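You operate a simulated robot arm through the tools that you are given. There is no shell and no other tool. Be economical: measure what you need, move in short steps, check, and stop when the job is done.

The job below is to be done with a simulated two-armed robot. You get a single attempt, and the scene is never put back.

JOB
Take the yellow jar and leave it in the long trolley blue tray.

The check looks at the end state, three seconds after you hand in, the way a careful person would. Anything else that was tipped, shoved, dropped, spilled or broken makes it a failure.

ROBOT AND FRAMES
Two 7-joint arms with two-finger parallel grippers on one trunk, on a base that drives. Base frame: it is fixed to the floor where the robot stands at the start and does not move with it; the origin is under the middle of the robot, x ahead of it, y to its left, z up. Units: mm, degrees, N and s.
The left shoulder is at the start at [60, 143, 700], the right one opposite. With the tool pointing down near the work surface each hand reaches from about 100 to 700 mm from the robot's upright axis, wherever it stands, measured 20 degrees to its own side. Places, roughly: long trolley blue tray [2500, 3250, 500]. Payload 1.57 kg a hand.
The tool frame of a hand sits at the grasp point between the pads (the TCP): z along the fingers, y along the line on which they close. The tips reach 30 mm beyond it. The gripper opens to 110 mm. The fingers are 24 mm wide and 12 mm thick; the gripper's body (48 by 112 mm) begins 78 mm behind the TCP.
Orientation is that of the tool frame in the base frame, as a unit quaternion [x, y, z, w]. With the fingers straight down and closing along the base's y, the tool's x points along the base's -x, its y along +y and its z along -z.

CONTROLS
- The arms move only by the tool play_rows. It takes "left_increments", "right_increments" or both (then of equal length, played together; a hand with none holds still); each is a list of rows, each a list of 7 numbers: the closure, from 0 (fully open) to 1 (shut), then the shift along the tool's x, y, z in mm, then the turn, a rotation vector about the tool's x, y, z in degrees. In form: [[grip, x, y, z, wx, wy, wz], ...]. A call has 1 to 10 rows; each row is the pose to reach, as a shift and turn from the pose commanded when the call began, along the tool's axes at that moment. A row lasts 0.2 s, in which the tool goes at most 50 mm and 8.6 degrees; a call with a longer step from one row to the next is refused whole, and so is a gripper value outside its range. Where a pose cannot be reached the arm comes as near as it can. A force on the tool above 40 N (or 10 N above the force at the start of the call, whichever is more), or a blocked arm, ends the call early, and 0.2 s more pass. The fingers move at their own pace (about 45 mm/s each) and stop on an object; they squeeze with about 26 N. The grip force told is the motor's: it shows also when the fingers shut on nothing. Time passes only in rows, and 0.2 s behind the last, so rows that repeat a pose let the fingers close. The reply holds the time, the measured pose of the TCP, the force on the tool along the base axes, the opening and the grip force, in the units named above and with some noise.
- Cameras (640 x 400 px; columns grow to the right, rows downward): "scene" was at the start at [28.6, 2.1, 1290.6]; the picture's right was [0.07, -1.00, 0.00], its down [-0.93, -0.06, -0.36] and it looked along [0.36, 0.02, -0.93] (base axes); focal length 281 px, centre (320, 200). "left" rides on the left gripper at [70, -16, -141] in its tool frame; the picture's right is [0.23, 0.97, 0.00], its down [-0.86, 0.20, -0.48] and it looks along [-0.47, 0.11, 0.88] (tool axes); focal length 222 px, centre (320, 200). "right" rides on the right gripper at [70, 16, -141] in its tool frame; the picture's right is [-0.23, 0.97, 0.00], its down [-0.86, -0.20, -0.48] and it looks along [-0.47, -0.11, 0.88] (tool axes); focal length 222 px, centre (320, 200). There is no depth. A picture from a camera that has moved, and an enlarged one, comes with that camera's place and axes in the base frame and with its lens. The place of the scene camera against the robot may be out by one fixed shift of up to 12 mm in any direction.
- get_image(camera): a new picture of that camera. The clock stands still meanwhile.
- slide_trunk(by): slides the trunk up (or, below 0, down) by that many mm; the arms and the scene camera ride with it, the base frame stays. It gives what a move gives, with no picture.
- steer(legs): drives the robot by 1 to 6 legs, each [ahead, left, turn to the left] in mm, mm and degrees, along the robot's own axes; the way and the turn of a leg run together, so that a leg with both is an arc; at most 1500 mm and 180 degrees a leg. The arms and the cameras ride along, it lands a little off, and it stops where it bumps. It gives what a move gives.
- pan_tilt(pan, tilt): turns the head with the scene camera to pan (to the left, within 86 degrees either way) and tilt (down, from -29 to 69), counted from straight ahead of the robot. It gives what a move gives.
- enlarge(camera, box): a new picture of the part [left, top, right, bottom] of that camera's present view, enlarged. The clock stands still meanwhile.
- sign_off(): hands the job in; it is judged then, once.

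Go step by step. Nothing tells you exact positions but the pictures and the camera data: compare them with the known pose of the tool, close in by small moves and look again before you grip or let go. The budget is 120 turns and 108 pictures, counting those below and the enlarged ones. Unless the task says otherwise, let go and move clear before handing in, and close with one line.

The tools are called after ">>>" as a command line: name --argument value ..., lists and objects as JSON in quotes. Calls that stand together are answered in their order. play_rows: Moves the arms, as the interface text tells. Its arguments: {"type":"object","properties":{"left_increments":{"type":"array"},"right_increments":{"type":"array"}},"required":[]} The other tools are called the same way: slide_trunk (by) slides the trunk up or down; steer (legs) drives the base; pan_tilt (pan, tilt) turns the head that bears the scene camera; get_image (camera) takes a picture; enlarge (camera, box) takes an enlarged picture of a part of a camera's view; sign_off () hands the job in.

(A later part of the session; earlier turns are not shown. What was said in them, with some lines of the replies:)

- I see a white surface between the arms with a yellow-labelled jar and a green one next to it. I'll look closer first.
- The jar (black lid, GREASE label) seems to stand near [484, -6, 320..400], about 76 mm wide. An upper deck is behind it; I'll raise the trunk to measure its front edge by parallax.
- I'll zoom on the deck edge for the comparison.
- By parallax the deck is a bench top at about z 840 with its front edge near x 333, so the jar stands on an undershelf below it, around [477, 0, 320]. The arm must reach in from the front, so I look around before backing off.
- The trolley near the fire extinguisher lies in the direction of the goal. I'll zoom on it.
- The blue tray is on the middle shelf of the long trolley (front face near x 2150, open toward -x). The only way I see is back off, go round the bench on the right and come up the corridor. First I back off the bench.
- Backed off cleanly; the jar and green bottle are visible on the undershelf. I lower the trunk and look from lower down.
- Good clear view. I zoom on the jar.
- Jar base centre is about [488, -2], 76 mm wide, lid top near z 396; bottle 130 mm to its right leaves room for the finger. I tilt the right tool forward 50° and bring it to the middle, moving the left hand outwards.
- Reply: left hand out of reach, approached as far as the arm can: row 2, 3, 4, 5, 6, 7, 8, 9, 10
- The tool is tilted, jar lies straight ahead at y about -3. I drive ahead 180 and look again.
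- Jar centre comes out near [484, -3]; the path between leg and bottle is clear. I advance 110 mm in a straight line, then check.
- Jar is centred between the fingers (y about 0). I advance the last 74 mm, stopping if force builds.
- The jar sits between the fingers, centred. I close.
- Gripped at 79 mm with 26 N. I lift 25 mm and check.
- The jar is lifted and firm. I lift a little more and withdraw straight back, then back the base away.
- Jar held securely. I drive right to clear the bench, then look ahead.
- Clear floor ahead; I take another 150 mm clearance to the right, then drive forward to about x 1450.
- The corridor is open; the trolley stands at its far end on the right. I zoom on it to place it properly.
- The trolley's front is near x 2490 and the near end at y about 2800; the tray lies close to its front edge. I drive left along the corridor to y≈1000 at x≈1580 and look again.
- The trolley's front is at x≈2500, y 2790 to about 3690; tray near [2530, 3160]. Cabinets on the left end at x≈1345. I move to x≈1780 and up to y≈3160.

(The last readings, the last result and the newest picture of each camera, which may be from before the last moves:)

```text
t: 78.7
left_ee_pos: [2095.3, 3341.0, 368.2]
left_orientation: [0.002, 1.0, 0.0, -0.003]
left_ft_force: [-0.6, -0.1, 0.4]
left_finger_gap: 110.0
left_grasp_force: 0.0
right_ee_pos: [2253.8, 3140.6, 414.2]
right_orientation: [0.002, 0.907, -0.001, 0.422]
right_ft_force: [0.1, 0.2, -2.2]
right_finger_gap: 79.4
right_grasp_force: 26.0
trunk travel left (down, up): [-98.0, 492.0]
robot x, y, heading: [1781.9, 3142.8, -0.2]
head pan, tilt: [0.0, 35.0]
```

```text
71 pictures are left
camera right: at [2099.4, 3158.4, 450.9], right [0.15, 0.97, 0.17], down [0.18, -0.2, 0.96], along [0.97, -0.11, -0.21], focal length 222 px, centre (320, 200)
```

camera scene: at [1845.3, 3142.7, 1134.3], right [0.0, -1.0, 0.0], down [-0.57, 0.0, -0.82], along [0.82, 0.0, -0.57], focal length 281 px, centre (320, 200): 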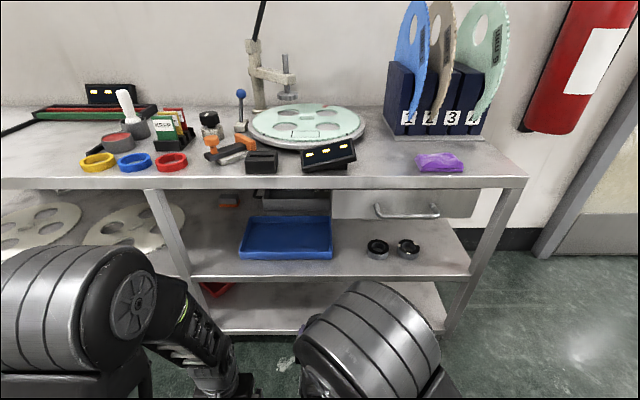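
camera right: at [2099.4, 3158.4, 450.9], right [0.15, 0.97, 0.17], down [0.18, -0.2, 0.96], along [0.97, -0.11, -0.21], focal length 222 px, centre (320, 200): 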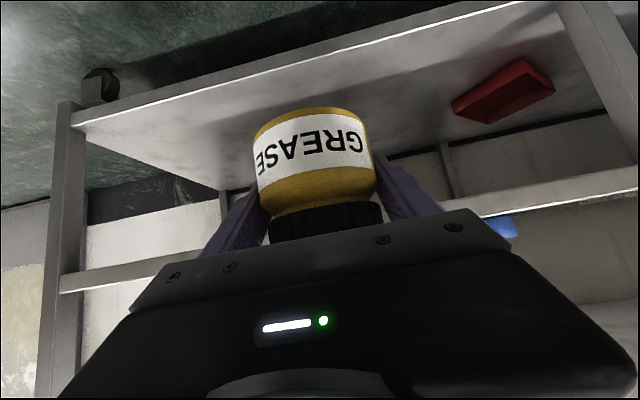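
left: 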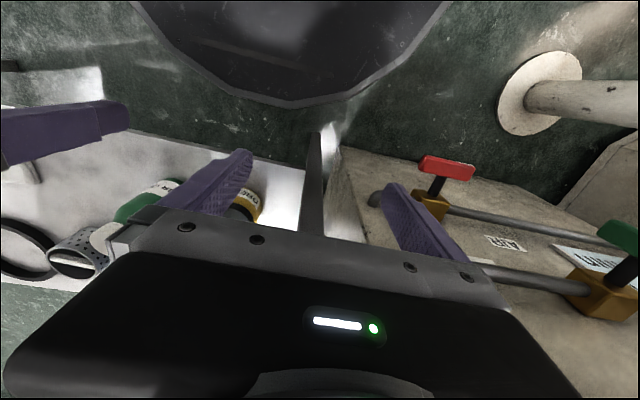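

The tray centre works out to about [2518, 3253], floor near z 500, front wall x≈2435; shelf edge x≈2380, top shelf near z 810. I move left 108 mm and raise the trunk 190 mm, then recheck by parallax.

>>> steer --legs '[[0, 108, 0.2]]'

>>> slide_trunk --by 190

>>> get_image --camera "scene"

>>> get_image --camera "right"

>>> get_image --camera "left"

```text
t: 79.9
left_ee_pos: [2095.2, 3449.3, 368.1]
left_orientation: [0.001, 1.0, 0.002, -0.003]
left_ft_force: [0.6, 0.2, -0.2]
left_finger_gap: 109.9
left_grasp_force: 0.0
right_ee_pos: [2253.7, 3250.9, 414.0]
right_orientation: [0.0, 0.906, 0.0, 0.423]
right_ft_force: [0.4, -1.3, -3.1]
right_finger_gap: 79.6
right_grasp_force: 26.3
trunk travel left (down, up): [-98.0, 492.0]
robot x, y, heading: [1782.7, 3253.4, -0.1]
head pan, tilt: [0.0, 35.0]
```

```text
t: 82.0
left_ee_pos: [2094.7, 3449.5, 557.9]
left_orientation: [0.001, 1.0, 0.001, -0.004]
left_ft_force: [-0.1, 0.8, 0.0]
left_finger_gap: 109.9
left_grasp_force: 0.1
right_ee_pos: [2253.3, 3252.3, 603.2]
right_orientation: [0.0, 0.906, 0.001, 0.422]
right_ft_force: [-0.5, 0.3, -2.8]
right_finger_gap: 79.5
right_grasp_force: 25.5
trunk travel left (down, up): [-288.0, 302.0]
robot x, y, heading: [1786.5, 3251.9, 0.2]
head pan, tilt: [0.0, 35.0]
```

```text
70 pictures are left
camera scene: at [1845.6, 3250.8, 1324.3], right [0.0, -1.0, 0.0], down [-0.57, 0.0, -0.82], along [0.82, 0.0, -0.57], focal length 281 px, centre (320, 200)
```

scene: 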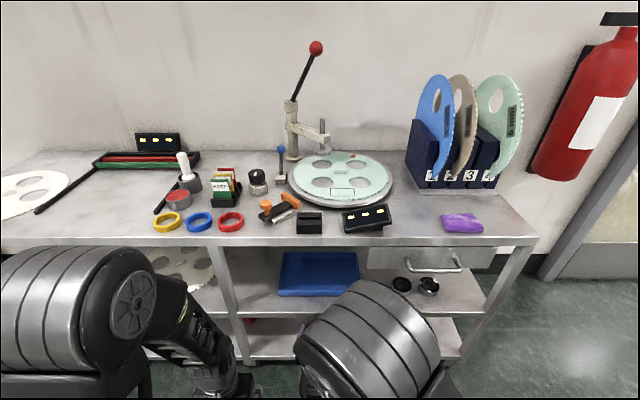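

```text
69 pictures are left
camera right: at [2099.7, 3267.3, 640.8], right [0.15, 0.97, 0.17], down [0.18, -0.2, 0.96], along [0.97, -0.11, -0.21], focal length 222 px, centre (320, 200)
```

right: 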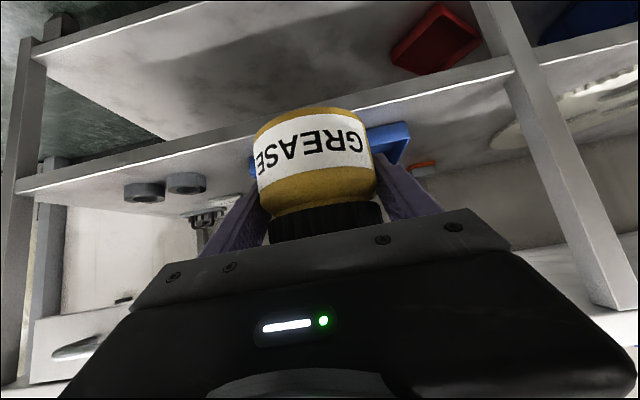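

```text
68 pictures are left
camera left: at [2026.3, 3434.3, 699.3], right [-0.23, 0.97, 0.0], down [0.86, 0.2, 0.47], along [0.46, 0.11, -0.88], focal length 222 px, centre (320, 200)
```

left: 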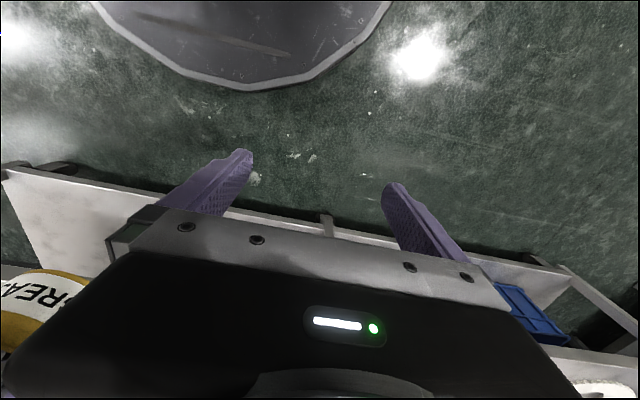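

I zoom both views for a more precise fix of shelf and tray.

>>> enlarge --camera "scene" --box '[220, 220, 460, 370]'

>>> enlarge --camera "right" --box '[320, 0, 640, 200]'

>>> enlarge --camera "right" --box '[0, 80, 320, 280]'

```text
2.67 times, centred on (340, 295) of scene
camera zoom: at [1845.6, 3250.8, 1324.3], right [0.0, -1.0, 0.0], down [-0.57, 0.0, -0.82], along [0.82, 0.0, -0.57], focal length 750 px, centre (267, -53)
```

zoom: 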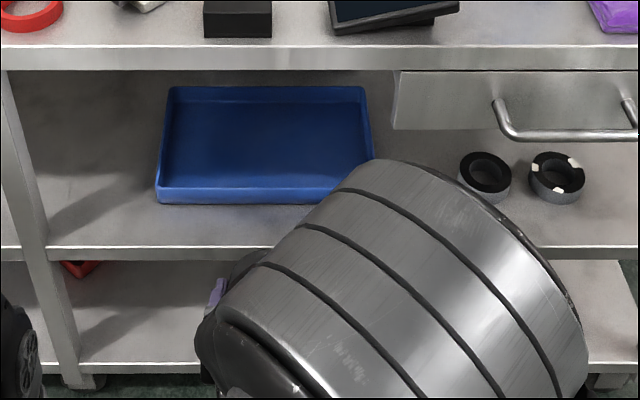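

```text
2.00 times, centred on (480, 100) of right
camera zoom: at [2099.7, 3267.3, 640.8], right [0.15, 0.97, 0.17], down [0.18, -0.2, 0.96], along [0.97, -0.11, -0.21], focal length 444 px, centre (0, 400)
```

zoom: 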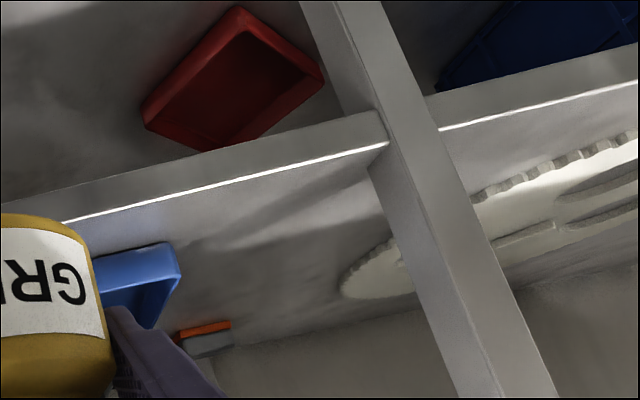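

```text
2.00 times, centred on (160, 180) of right
camera zoom: at [2099.7, 3267.3, 640.8], right [0.15, 0.97, 0.17], down [0.18, -0.2, 0.96], along [0.97, -0.11, -0.21], focal length 444 px, centre (640, 240)
```

zoom: 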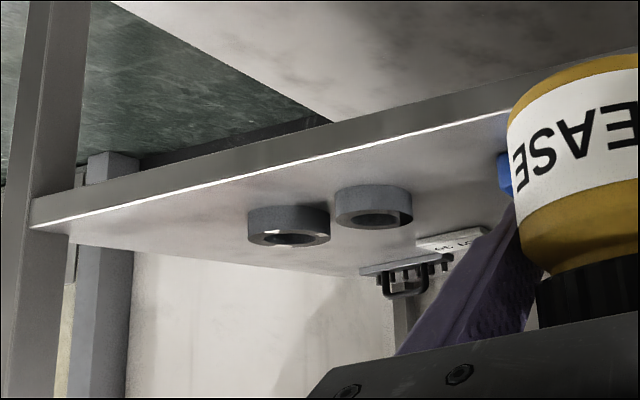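

Better fix: shelf edge x≈2424 at z≈441, tray x 2491–2677, y 3098–3403, walls to z≈476, top shelf lip bottom ≈760. I lower the trunk 60 mm (jar base ≈505) and drive 155 mm ahead.

>>> slide_trunk --by -60

>>> steer --legs '[[155, 0, 0]]'

>>> get_image --camera "right"

>>> get_image --camera "scene"

```text
t: 83.0
left_ee_pos: [2095.4, 3449.2, 498.3]
left_orientation: [0.0, 1.0, 0.001, -0.004]
left_ft_force: [-0.2, -0.5, 0.3]
left_finger_gap: 109.9
left_grasp_force: 0.2
right_ee_pos: [2254.0, 3250.9, 544.8]
right_orientation: [0.0, 0.906, 0.0, 0.423]
right_ft_force: [0.1, 1.0, -2.4]
right_finger_gap: 79.2
right_grasp_force: 26.0
trunk travel left (down, up): [-228.0, 362.0]
robot x, y, heading: [1783.8, 3251.3, -0.1]
head pan, tilt: [0.0, 35.0]
```

```text
t: 84.4
left_ee_pos: [2251.3, 3448.4, 496.9]
left_orientation: [0.002, 1.0, 0.001, -0.004]
left_ft_force: [0.0, 0.0, -0.3]
left_finger_gap: 110.0
left_grasp_force: 0.0
right_ee_pos: [2408.5, 3249.8, 544.2]
right_orientation: [0.001, 0.906, -0.001, 0.423]
right_ft_force: [0.3, -0.2, -2.8]
right_finger_gap: 79.3
right_grasp_force: 26.4
trunk travel left (down, up): [-228.0, 362.0]
robot x, y, heading: [1940.4, 3249.8, -0.3]
head pan, tilt: [0.0, 35.0]
```

```text
64 pictures are left
camera right: at [2255.4, 3266.4, 580.9], right [0.15, 0.97, 0.17], down [0.18, -0.2, 0.96], along [0.97, -0.11, -0.21], focal length 222 px, centre (320, 200)
```

right: 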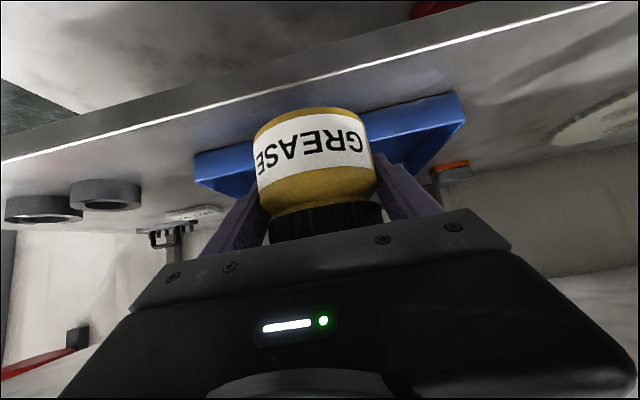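

```text
63 pictures are left
camera scene: at [2001.2, 3250.4, 1264.3], right [0.0, -1.0, 0.0], down [-0.57, 0.0, -0.82], along [0.82, 0.0, -0.57], focal length 281 px, centre (320, 200)
```

scene: 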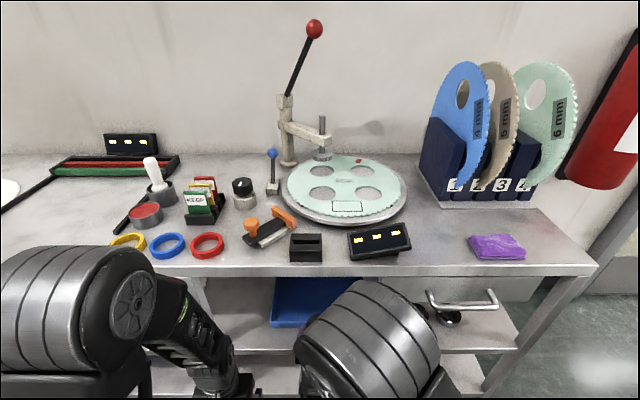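

The geometry agrees with the wrist view. I reach in 90 mm at this height and look again.

>>> play_rows --right_increments '[[1, -12, 0, 14, 0, 0, 0], [1, -24, 0, 28, 0, 0, 0], [1, -36, 0, 42, 0, 0, 0], [1, -47, 0, 56, 0, 0, 0], [1, -58, 0, 69, 0, 0, 0]]'

>>> get_image --camera "right"

>>> get_image --camera "scene"

```text
t: 85.6
left_ee_pos: [2250.5, 3448.7, 498.0]
left_orientation: [0.002, 1.0, 0.001, -0.004]
left_ft_force: [-0.2, 0.3, -0.1]
left_finger_gap: 110.1
left_grasp_force: 0.2
right_ee_pos: [2499.2, 3249.7, 542.9]
right_orientation: [0.0, 0.907, -0.001, 0.422]
right_ft_force: [0.5, -0.6, -3.0]
right_finger_gap: 79.2
right_grasp_force: 26.3
trunk travel left (down, up): [-228.0, 362.0]
robot x, y, heading: [1940.5, 3252.5, -0.3]
head pan, tilt: [0.0, 35.0]
```

```text
62 pictures are left
camera right: at [2345.8, 3265.9, 581.0], right [0.15, 0.97, 0.17], down [0.18, -0.2, 0.96], along [0.97, -0.11, -0.21], focal length 222 px, centre (320, 200)
```

right: 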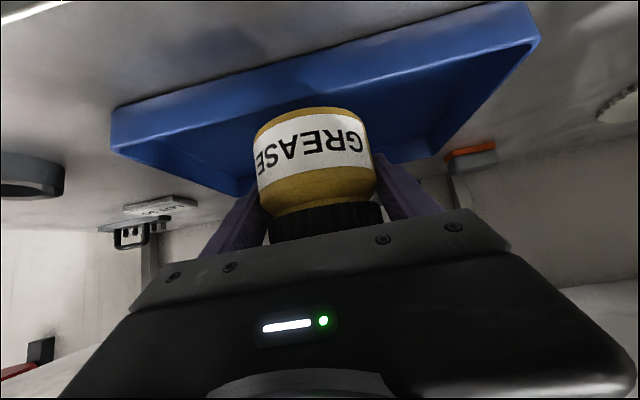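

```text
61 pictures are left
camera scene: at [2001.3, 3250.4, 1264.3], right [0.0, -1.0, 0.0], down [-0.57, 0.0, -0.82], along [0.82, 0.0, -0.57], focal length 281 px, centre (320, 200)
```

scene: 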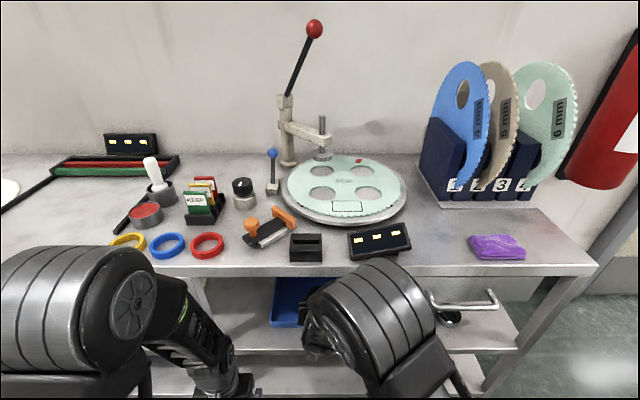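

Clear all round; the jar is over the tray's front part. I go the remaining 74 mm to the middle.

>>> play_rows --right_increments '[[1, -12, 0, 14, 0, 0, 0], [1, -24, 0, 28, 0, 0, 0], [1, -36, 0, 42, 0, 0, 0], [1, -48, 0, 57, 0, 0, 0], [1, -48, 0, 57, 0, 0, 0]]'

>>> get_image --camera "right"

>>> get_image --camera "scene"

```text
t: 86.8
left_ee_pos: [2251.9, 3449.0, 497.8]
left_orientation: [0.002, 1.0, 0.001, -0.004]
left_ft_force: [0.4, 0.4, 0.7]
left_finger_gap: 109.9
left_grasp_force: 0.1
right_ee_pos: [2573.8, 3249.1, 543.9]
right_orientation: [0.002, 0.907, -0.002, 0.421]
right_ft_force: [-0.5, 0.3, -2.7]
right_finger_gap: 79.4
right_grasp_force: 25.5
trunk travel left (down, up): [-228.0, 362.0]
robot x, y, heading: [1939.0, 3253.3, -0.2]
head pan, tilt: [0.0, 35.0]
```

```text
60 pictures are left
camera right: at [2420.4, 3265.6, 580.9], right [0.15, 0.97, 0.17], down [0.18, -0.2, 0.96], along [0.97, -0.11, -0.21], focal length 222 px, centre (320, 200)
```

right: 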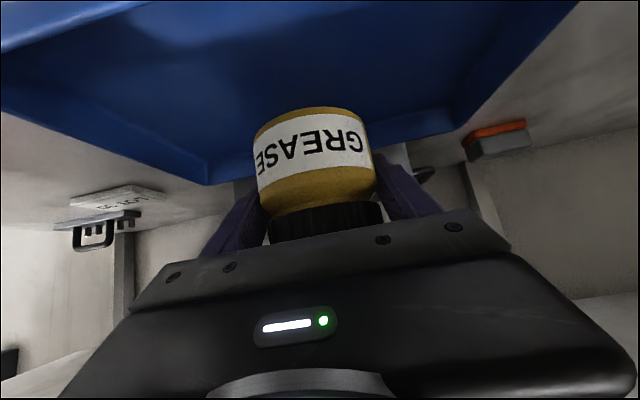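

```text
59 pictures are left
camera scene: at [2001.5, 3250.4, 1264.3], right [0.0, -1.0, 0.0], down [-0.57, 0.0, -0.82], along [0.82, 0.0, -0.57], focal length 281 px, centre (320, 200)
```

scene: 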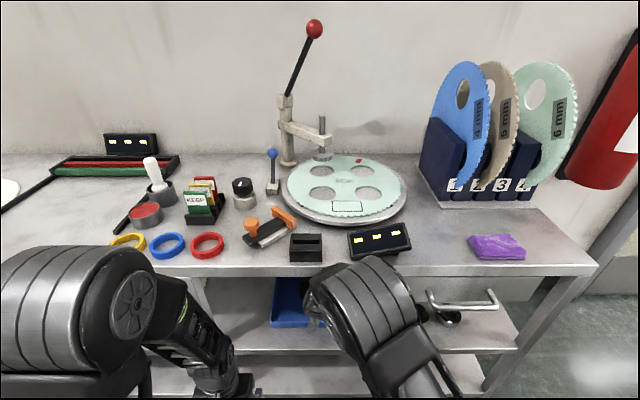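

The jar hangs over the tray middle. I lower 45 mm.

>>> play_rows --right_increments '[[1, 9, 0, 7, 0, 0, 0], [1, 18, 0, 15, 0, 0, 0], [1, 26, 0, 22, 0, 0, 0], [1, 34.5, 0, 29, 0, 0, 0], [1, 34.5, 0, 29, 0, 0, 0]]'

>>> get_image --camera "right"

>>> get_image --camera "scene"

```text
t: 88.0
left_ee_pos: [2251.9, 3448.5, 497.8]
left_orientation: [0.002, 1.0, 0.001, -0.004]
left_ft_force: [0.8, -0.4, 0.4]
left_finger_gap: 109.9
left_grasp_force: 0.1
right_ee_pos: [2572.7, 3250.0, 498.8]
right_orientation: [0.001, 0.906, 0.0, 0.422]
right_ft_force: [0.8, 0.7, -2.4]
right_finger_gap: 79.4
right_grasp_force: 25.7
trunk travel left (down, up): [-228.0, 362.0]
robot x, y, heading: [1940.4, 3248.6, -0.2]
head pan, tilt: [0.0, 35.0]
```

```text
58 pictures are left
camera right: at [2419.8, 3265.6, 535.5], right [0.15, 0.97, 0.17], down [0.18, -0.2, 0.96], along [0.97, -0.11, -0.21], focal length 222 px, centre (320, 200)
```

right: 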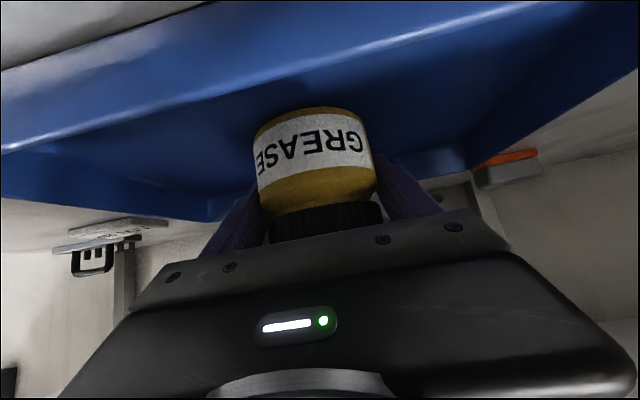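

```text
57 pictures are left
camera scene: at [2001.4, 3250.4, 1264.3], right [0.0, -1.0, 0.0], down [-0.57, 0.0, -0.82], along [0.82, 0.0, -0.57], focal length 281 px, centre (320, 200)
```

scene: 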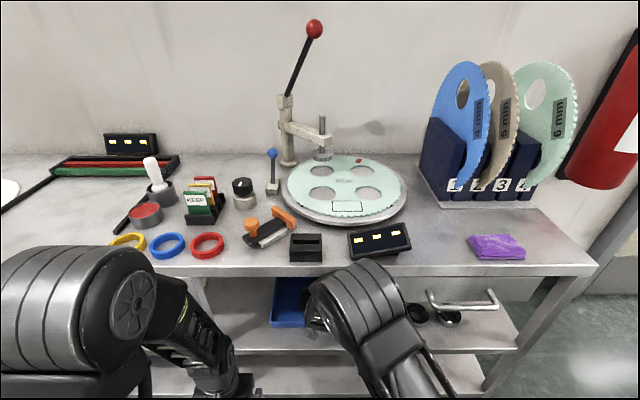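

No contact yet. I lower 9 mm slowly and watch the force.

>>> play_rows --right_increments '[[1, 2.3, 0, 1.9, 0, 0, 0], [1, 4.6, 0, 3.9, 0, 0, 0], [1, 6.9, 0, 5.8, 0, 0, 0]]'

>>> enlarge --camera "right" --box '[200, 40, 440, 190]'

```text
t: 88.8
left_ee_pos: [2250.9, 3448.5, 499.7]
left_orientation: [0.002, 1.0, 0.001, -0.003]
left_ft_force: [-0.5, 0.6, -0.1]
left_finger_gap: 110.0
left_grasp_force: 0.0
right_ee_pos: [2575.0, 3250.1, 494.4]
right_orientation: [0.002, 0.905, -0.001, 0.426]
right_ft_force: [-2.6, -2.4, 23.0]
right_finger_gap: 79.8
right_grasp_force: 26.2
trunk travel left (down, up): [-228.0, 362.0]
robot x, y, heading: [1939.1, 3248.3, -0.2]
head pan, tilt: [0.0, 35.0]
```

```text
2.67 times, centred on (320, 115) of right
camera zoom: at [2421.0, 3266.3, 530.0], right [0.15, 0.97, 0.18], down [0.17, -0.2, 0.96], along [0.97, -0.11, -0.2], focal length 592 px, centre (320, 427)
```

zoom: 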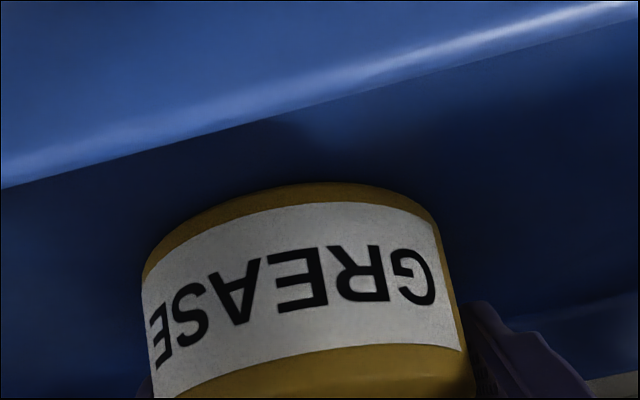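

Contact: about 25 N upward at TCP z 494, jar resting on the tray floor. I ease up ~3 mm to unload, then check the force.

>>> play_rows --right_increments '[[1, -1.5, 0, -1.3, 0, 0, 0], [1, -2.7, 0, -2.2, 0, 0, 0], [1, -2.7, 0, -2.2, 0, 0, 0]]'

>>> enlarge --camera "right" --box '[200, 40, 440, 190]'

```text
t: 89.6
left_ee_pos: [2251.4, 3448.8, 497.5]
left_orientation: [0.002, 1.0, 0.001, -0.003]
left_ft_force: [-0.2, -0.4, -0.4]
left_finger_gap: 110.2
left_grasp_force: 0.0
right_ee_pos: [2573.8, 3250.3, 494.2]
right_orientation: [0.0, 0.906, 0.0, 0.422]
right_ft_force: [4.4, 0.2, 12.1]
right_finger_gap: 79.5
right_grasp_force: 26.6
trunk travel left (down, up): [-228.0, 362.0]
robot x, y, heading: [1938.2, 3253.2, 0.1]
head pan, tilt: [0.0, 35.0]
```

```text
2.67 times, centred on (320, 115) of right
camera zoom: at [2420.0, 3266.1, 530.9], right [0.15, 0.97, 0.17], down [0.18, -0.2, 0.96], along [0.97, -0.11, -0.21], focal length 592 px, centre (320, 427)
```

zoom: 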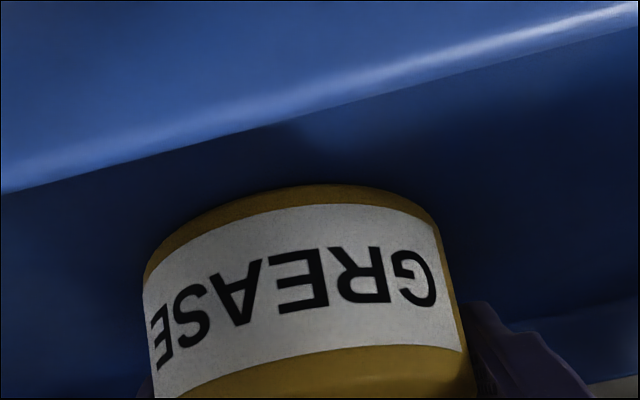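

Jar is level and resting. I ease another 1 mm and open slowly.

>>> play_rows --right_increments '[[1, -0.9, 0, -0.7, 0, 0, 0], [0.7, -0.9, 0, -0.7, 0, 0, 0], [0.4, -0.9, 0, -0.7, 0, 0, 0], [0.2, -0.9, 0, -0.7, 0, 0, 0], [0, -0.9, 0, -0.7, 0, 0, 0], [0, -0.9, 0, -0.7, 0, 0, 0], [0, -0.9, 0, -0.7, 0, 0, 0]]'

>>> get_image --camera "right"

```text
t: 91.2
left_ee_pos: [2250.9, 3449.4, 497.6]
left_orientation: [0.002, 1.0, 0.0, -0.003]
left_ft_force: [-0.1, 0.5, 0.1]
left_finger_gap: 109.9
left_grasp_force: 0.0
right_ee_pos: [2575.3, 3248.9, 494.1]
right_orientation: [0.001, 0.907, -0.001, 0.422]
right_ft_force: [0.0, 0.1, 0.3]
right_finger_gap: 110.3
right_grasp_force: 0.0
trunk travel left (down, up): [-228.0, 362.0]
robot x, y, heading: [1939.9, 3247.8, -0.3]
head pan, tilt: [0.0, 35.0]
```

```text
54 pictures are left
camera right: at [2420.0, 3266.1, 531.5], right [0.15, 0.97, 0.17], down [0.18, -0.2, 0.96], along [0.97, -0.11, -0.21], focal length 222 px, centre (320, 200)
```

right: 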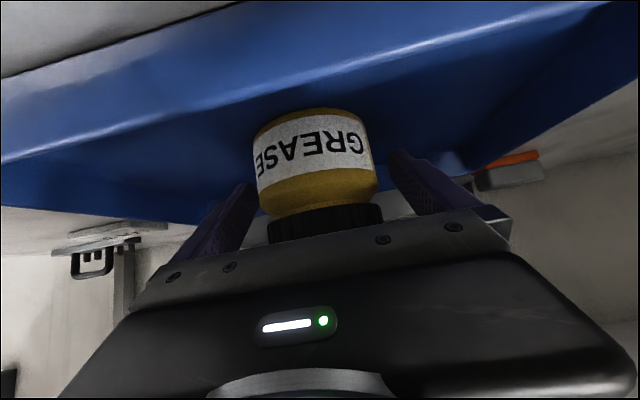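

The jar stands free in the tray. I withdraw along the finger axis, then straight back.

>>> play_rows --right_increments '[[0, 0, 0, -10, 0, 0, 0], [0, 0, 0, -25, 0, 0, 0], [0, 0, 0, -45, 0, 0, 0], [0, 0, 0, -65, 0, 0, 0], [0, 0, 0, -85, 0, 0, 0], [0, 13, 0, -100, 0, 0, 0], [0, 33, 0, -124, 0, 0, 0], [0, 53, 0, -148, 0, 0, 0], [0, 66, 0, -163, 0, 0, 0], [0, 66, 0, -163, 0, 0, 0]]'

>>> get_image --camera "right"

```text
t: 93.4
left_ee_pos: [2252.2, 3448.3, 498.4]
left_orientation: [0.002, 1.0, 0.001, -0.004]
left_ft_force: [-0.1, -0.6, 0.2]
left_finger_gap: 109.9
left_grasp_force: 0.0
right_ee_pos: [2405.5, 3249.8, 548.3]
right_orientation: [0.001, 0.906, 0.0, 0.423]
right_ft_force: [0.3, 0.3, -0.1]
right_finger_gap: 110.2
right_grasp_force: 0.1
trunk travel left (down, up): [-228.0, 362.0]
robot x, y, heading: [1939.5, 3248.4, -0.2]
head pan, tilt: [0.0, 35.0]
```

```text
53 pictures are left
camera right: at [2251.9, 3266.5, 586.4], right [0.15, 0.97, 0.17], down [0.18, -0.2, 0.96], along [0.97, -0.11, -0.21], focal length 222 px, centre (320, 200)
```

right: 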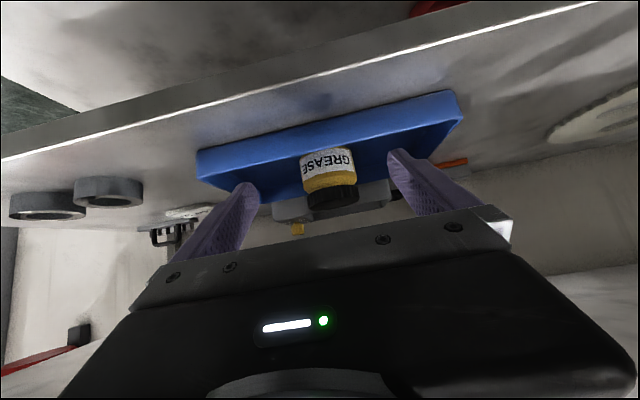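

The jar stands upright in the blue tray. I back the base 150 mm for a clear final look.

>>> steer --legs '[[-150, 0, 0]]'

>>> get_image --camera "scene"

```text
t: 94.8
left_ee_pos: [2100.8, 3449.1, 498.2]
left_orientation: [0.0, 1.0, 0.001, -0.004]
left_ft_force: [0.4, 0.6, -0.7]
left_finger_gap: 110.2
left_grasp_force: 0.1
right_ee_pos: [2256.5, 3249.8, 548.4]
right_orientation: [-0.001, 0.906, 0.001, 0.423]
right_ft_force: [0.2, 0.3, -0.3]
right_finger_gap: 110.0
right_grasp_force: 0.1
trunk travel left (down, up): [-228.0, 362.0]
robot x, y, heading: [1790.4, 3250.7, 0.1]
head pan, tilt: [0.0, 35.0]
```

```text
52 pictures are left
camera scene: at [1851.4, 3250.8, 1264.3], right [0.0, -1.0, 0.0], down [-0.57, 0.0, -0.82], along [0.82, 0.0, -0.57], focal length 281 px, centre (320, 200)
```

scene: 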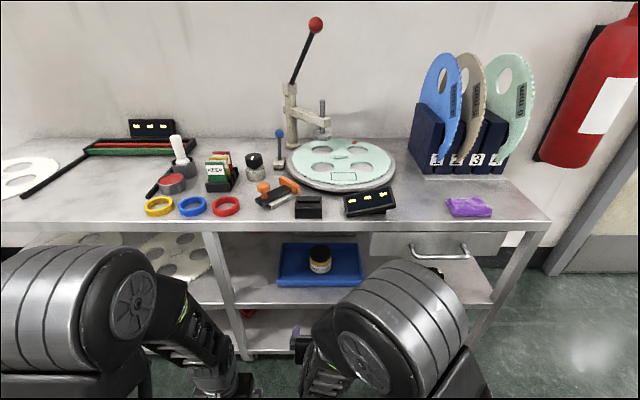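

The jar is upright in the middle of the blue tray, the hand is clear and nothing else on the trolley looks disturbed. I hand in.

>>> sign_off

```text
The job is handed in.
```

The yellow grease jar now stands upright in the middle of the long trolley's blue tray. The hand is clear, nothing else looked disturbed, and the job is handed in.
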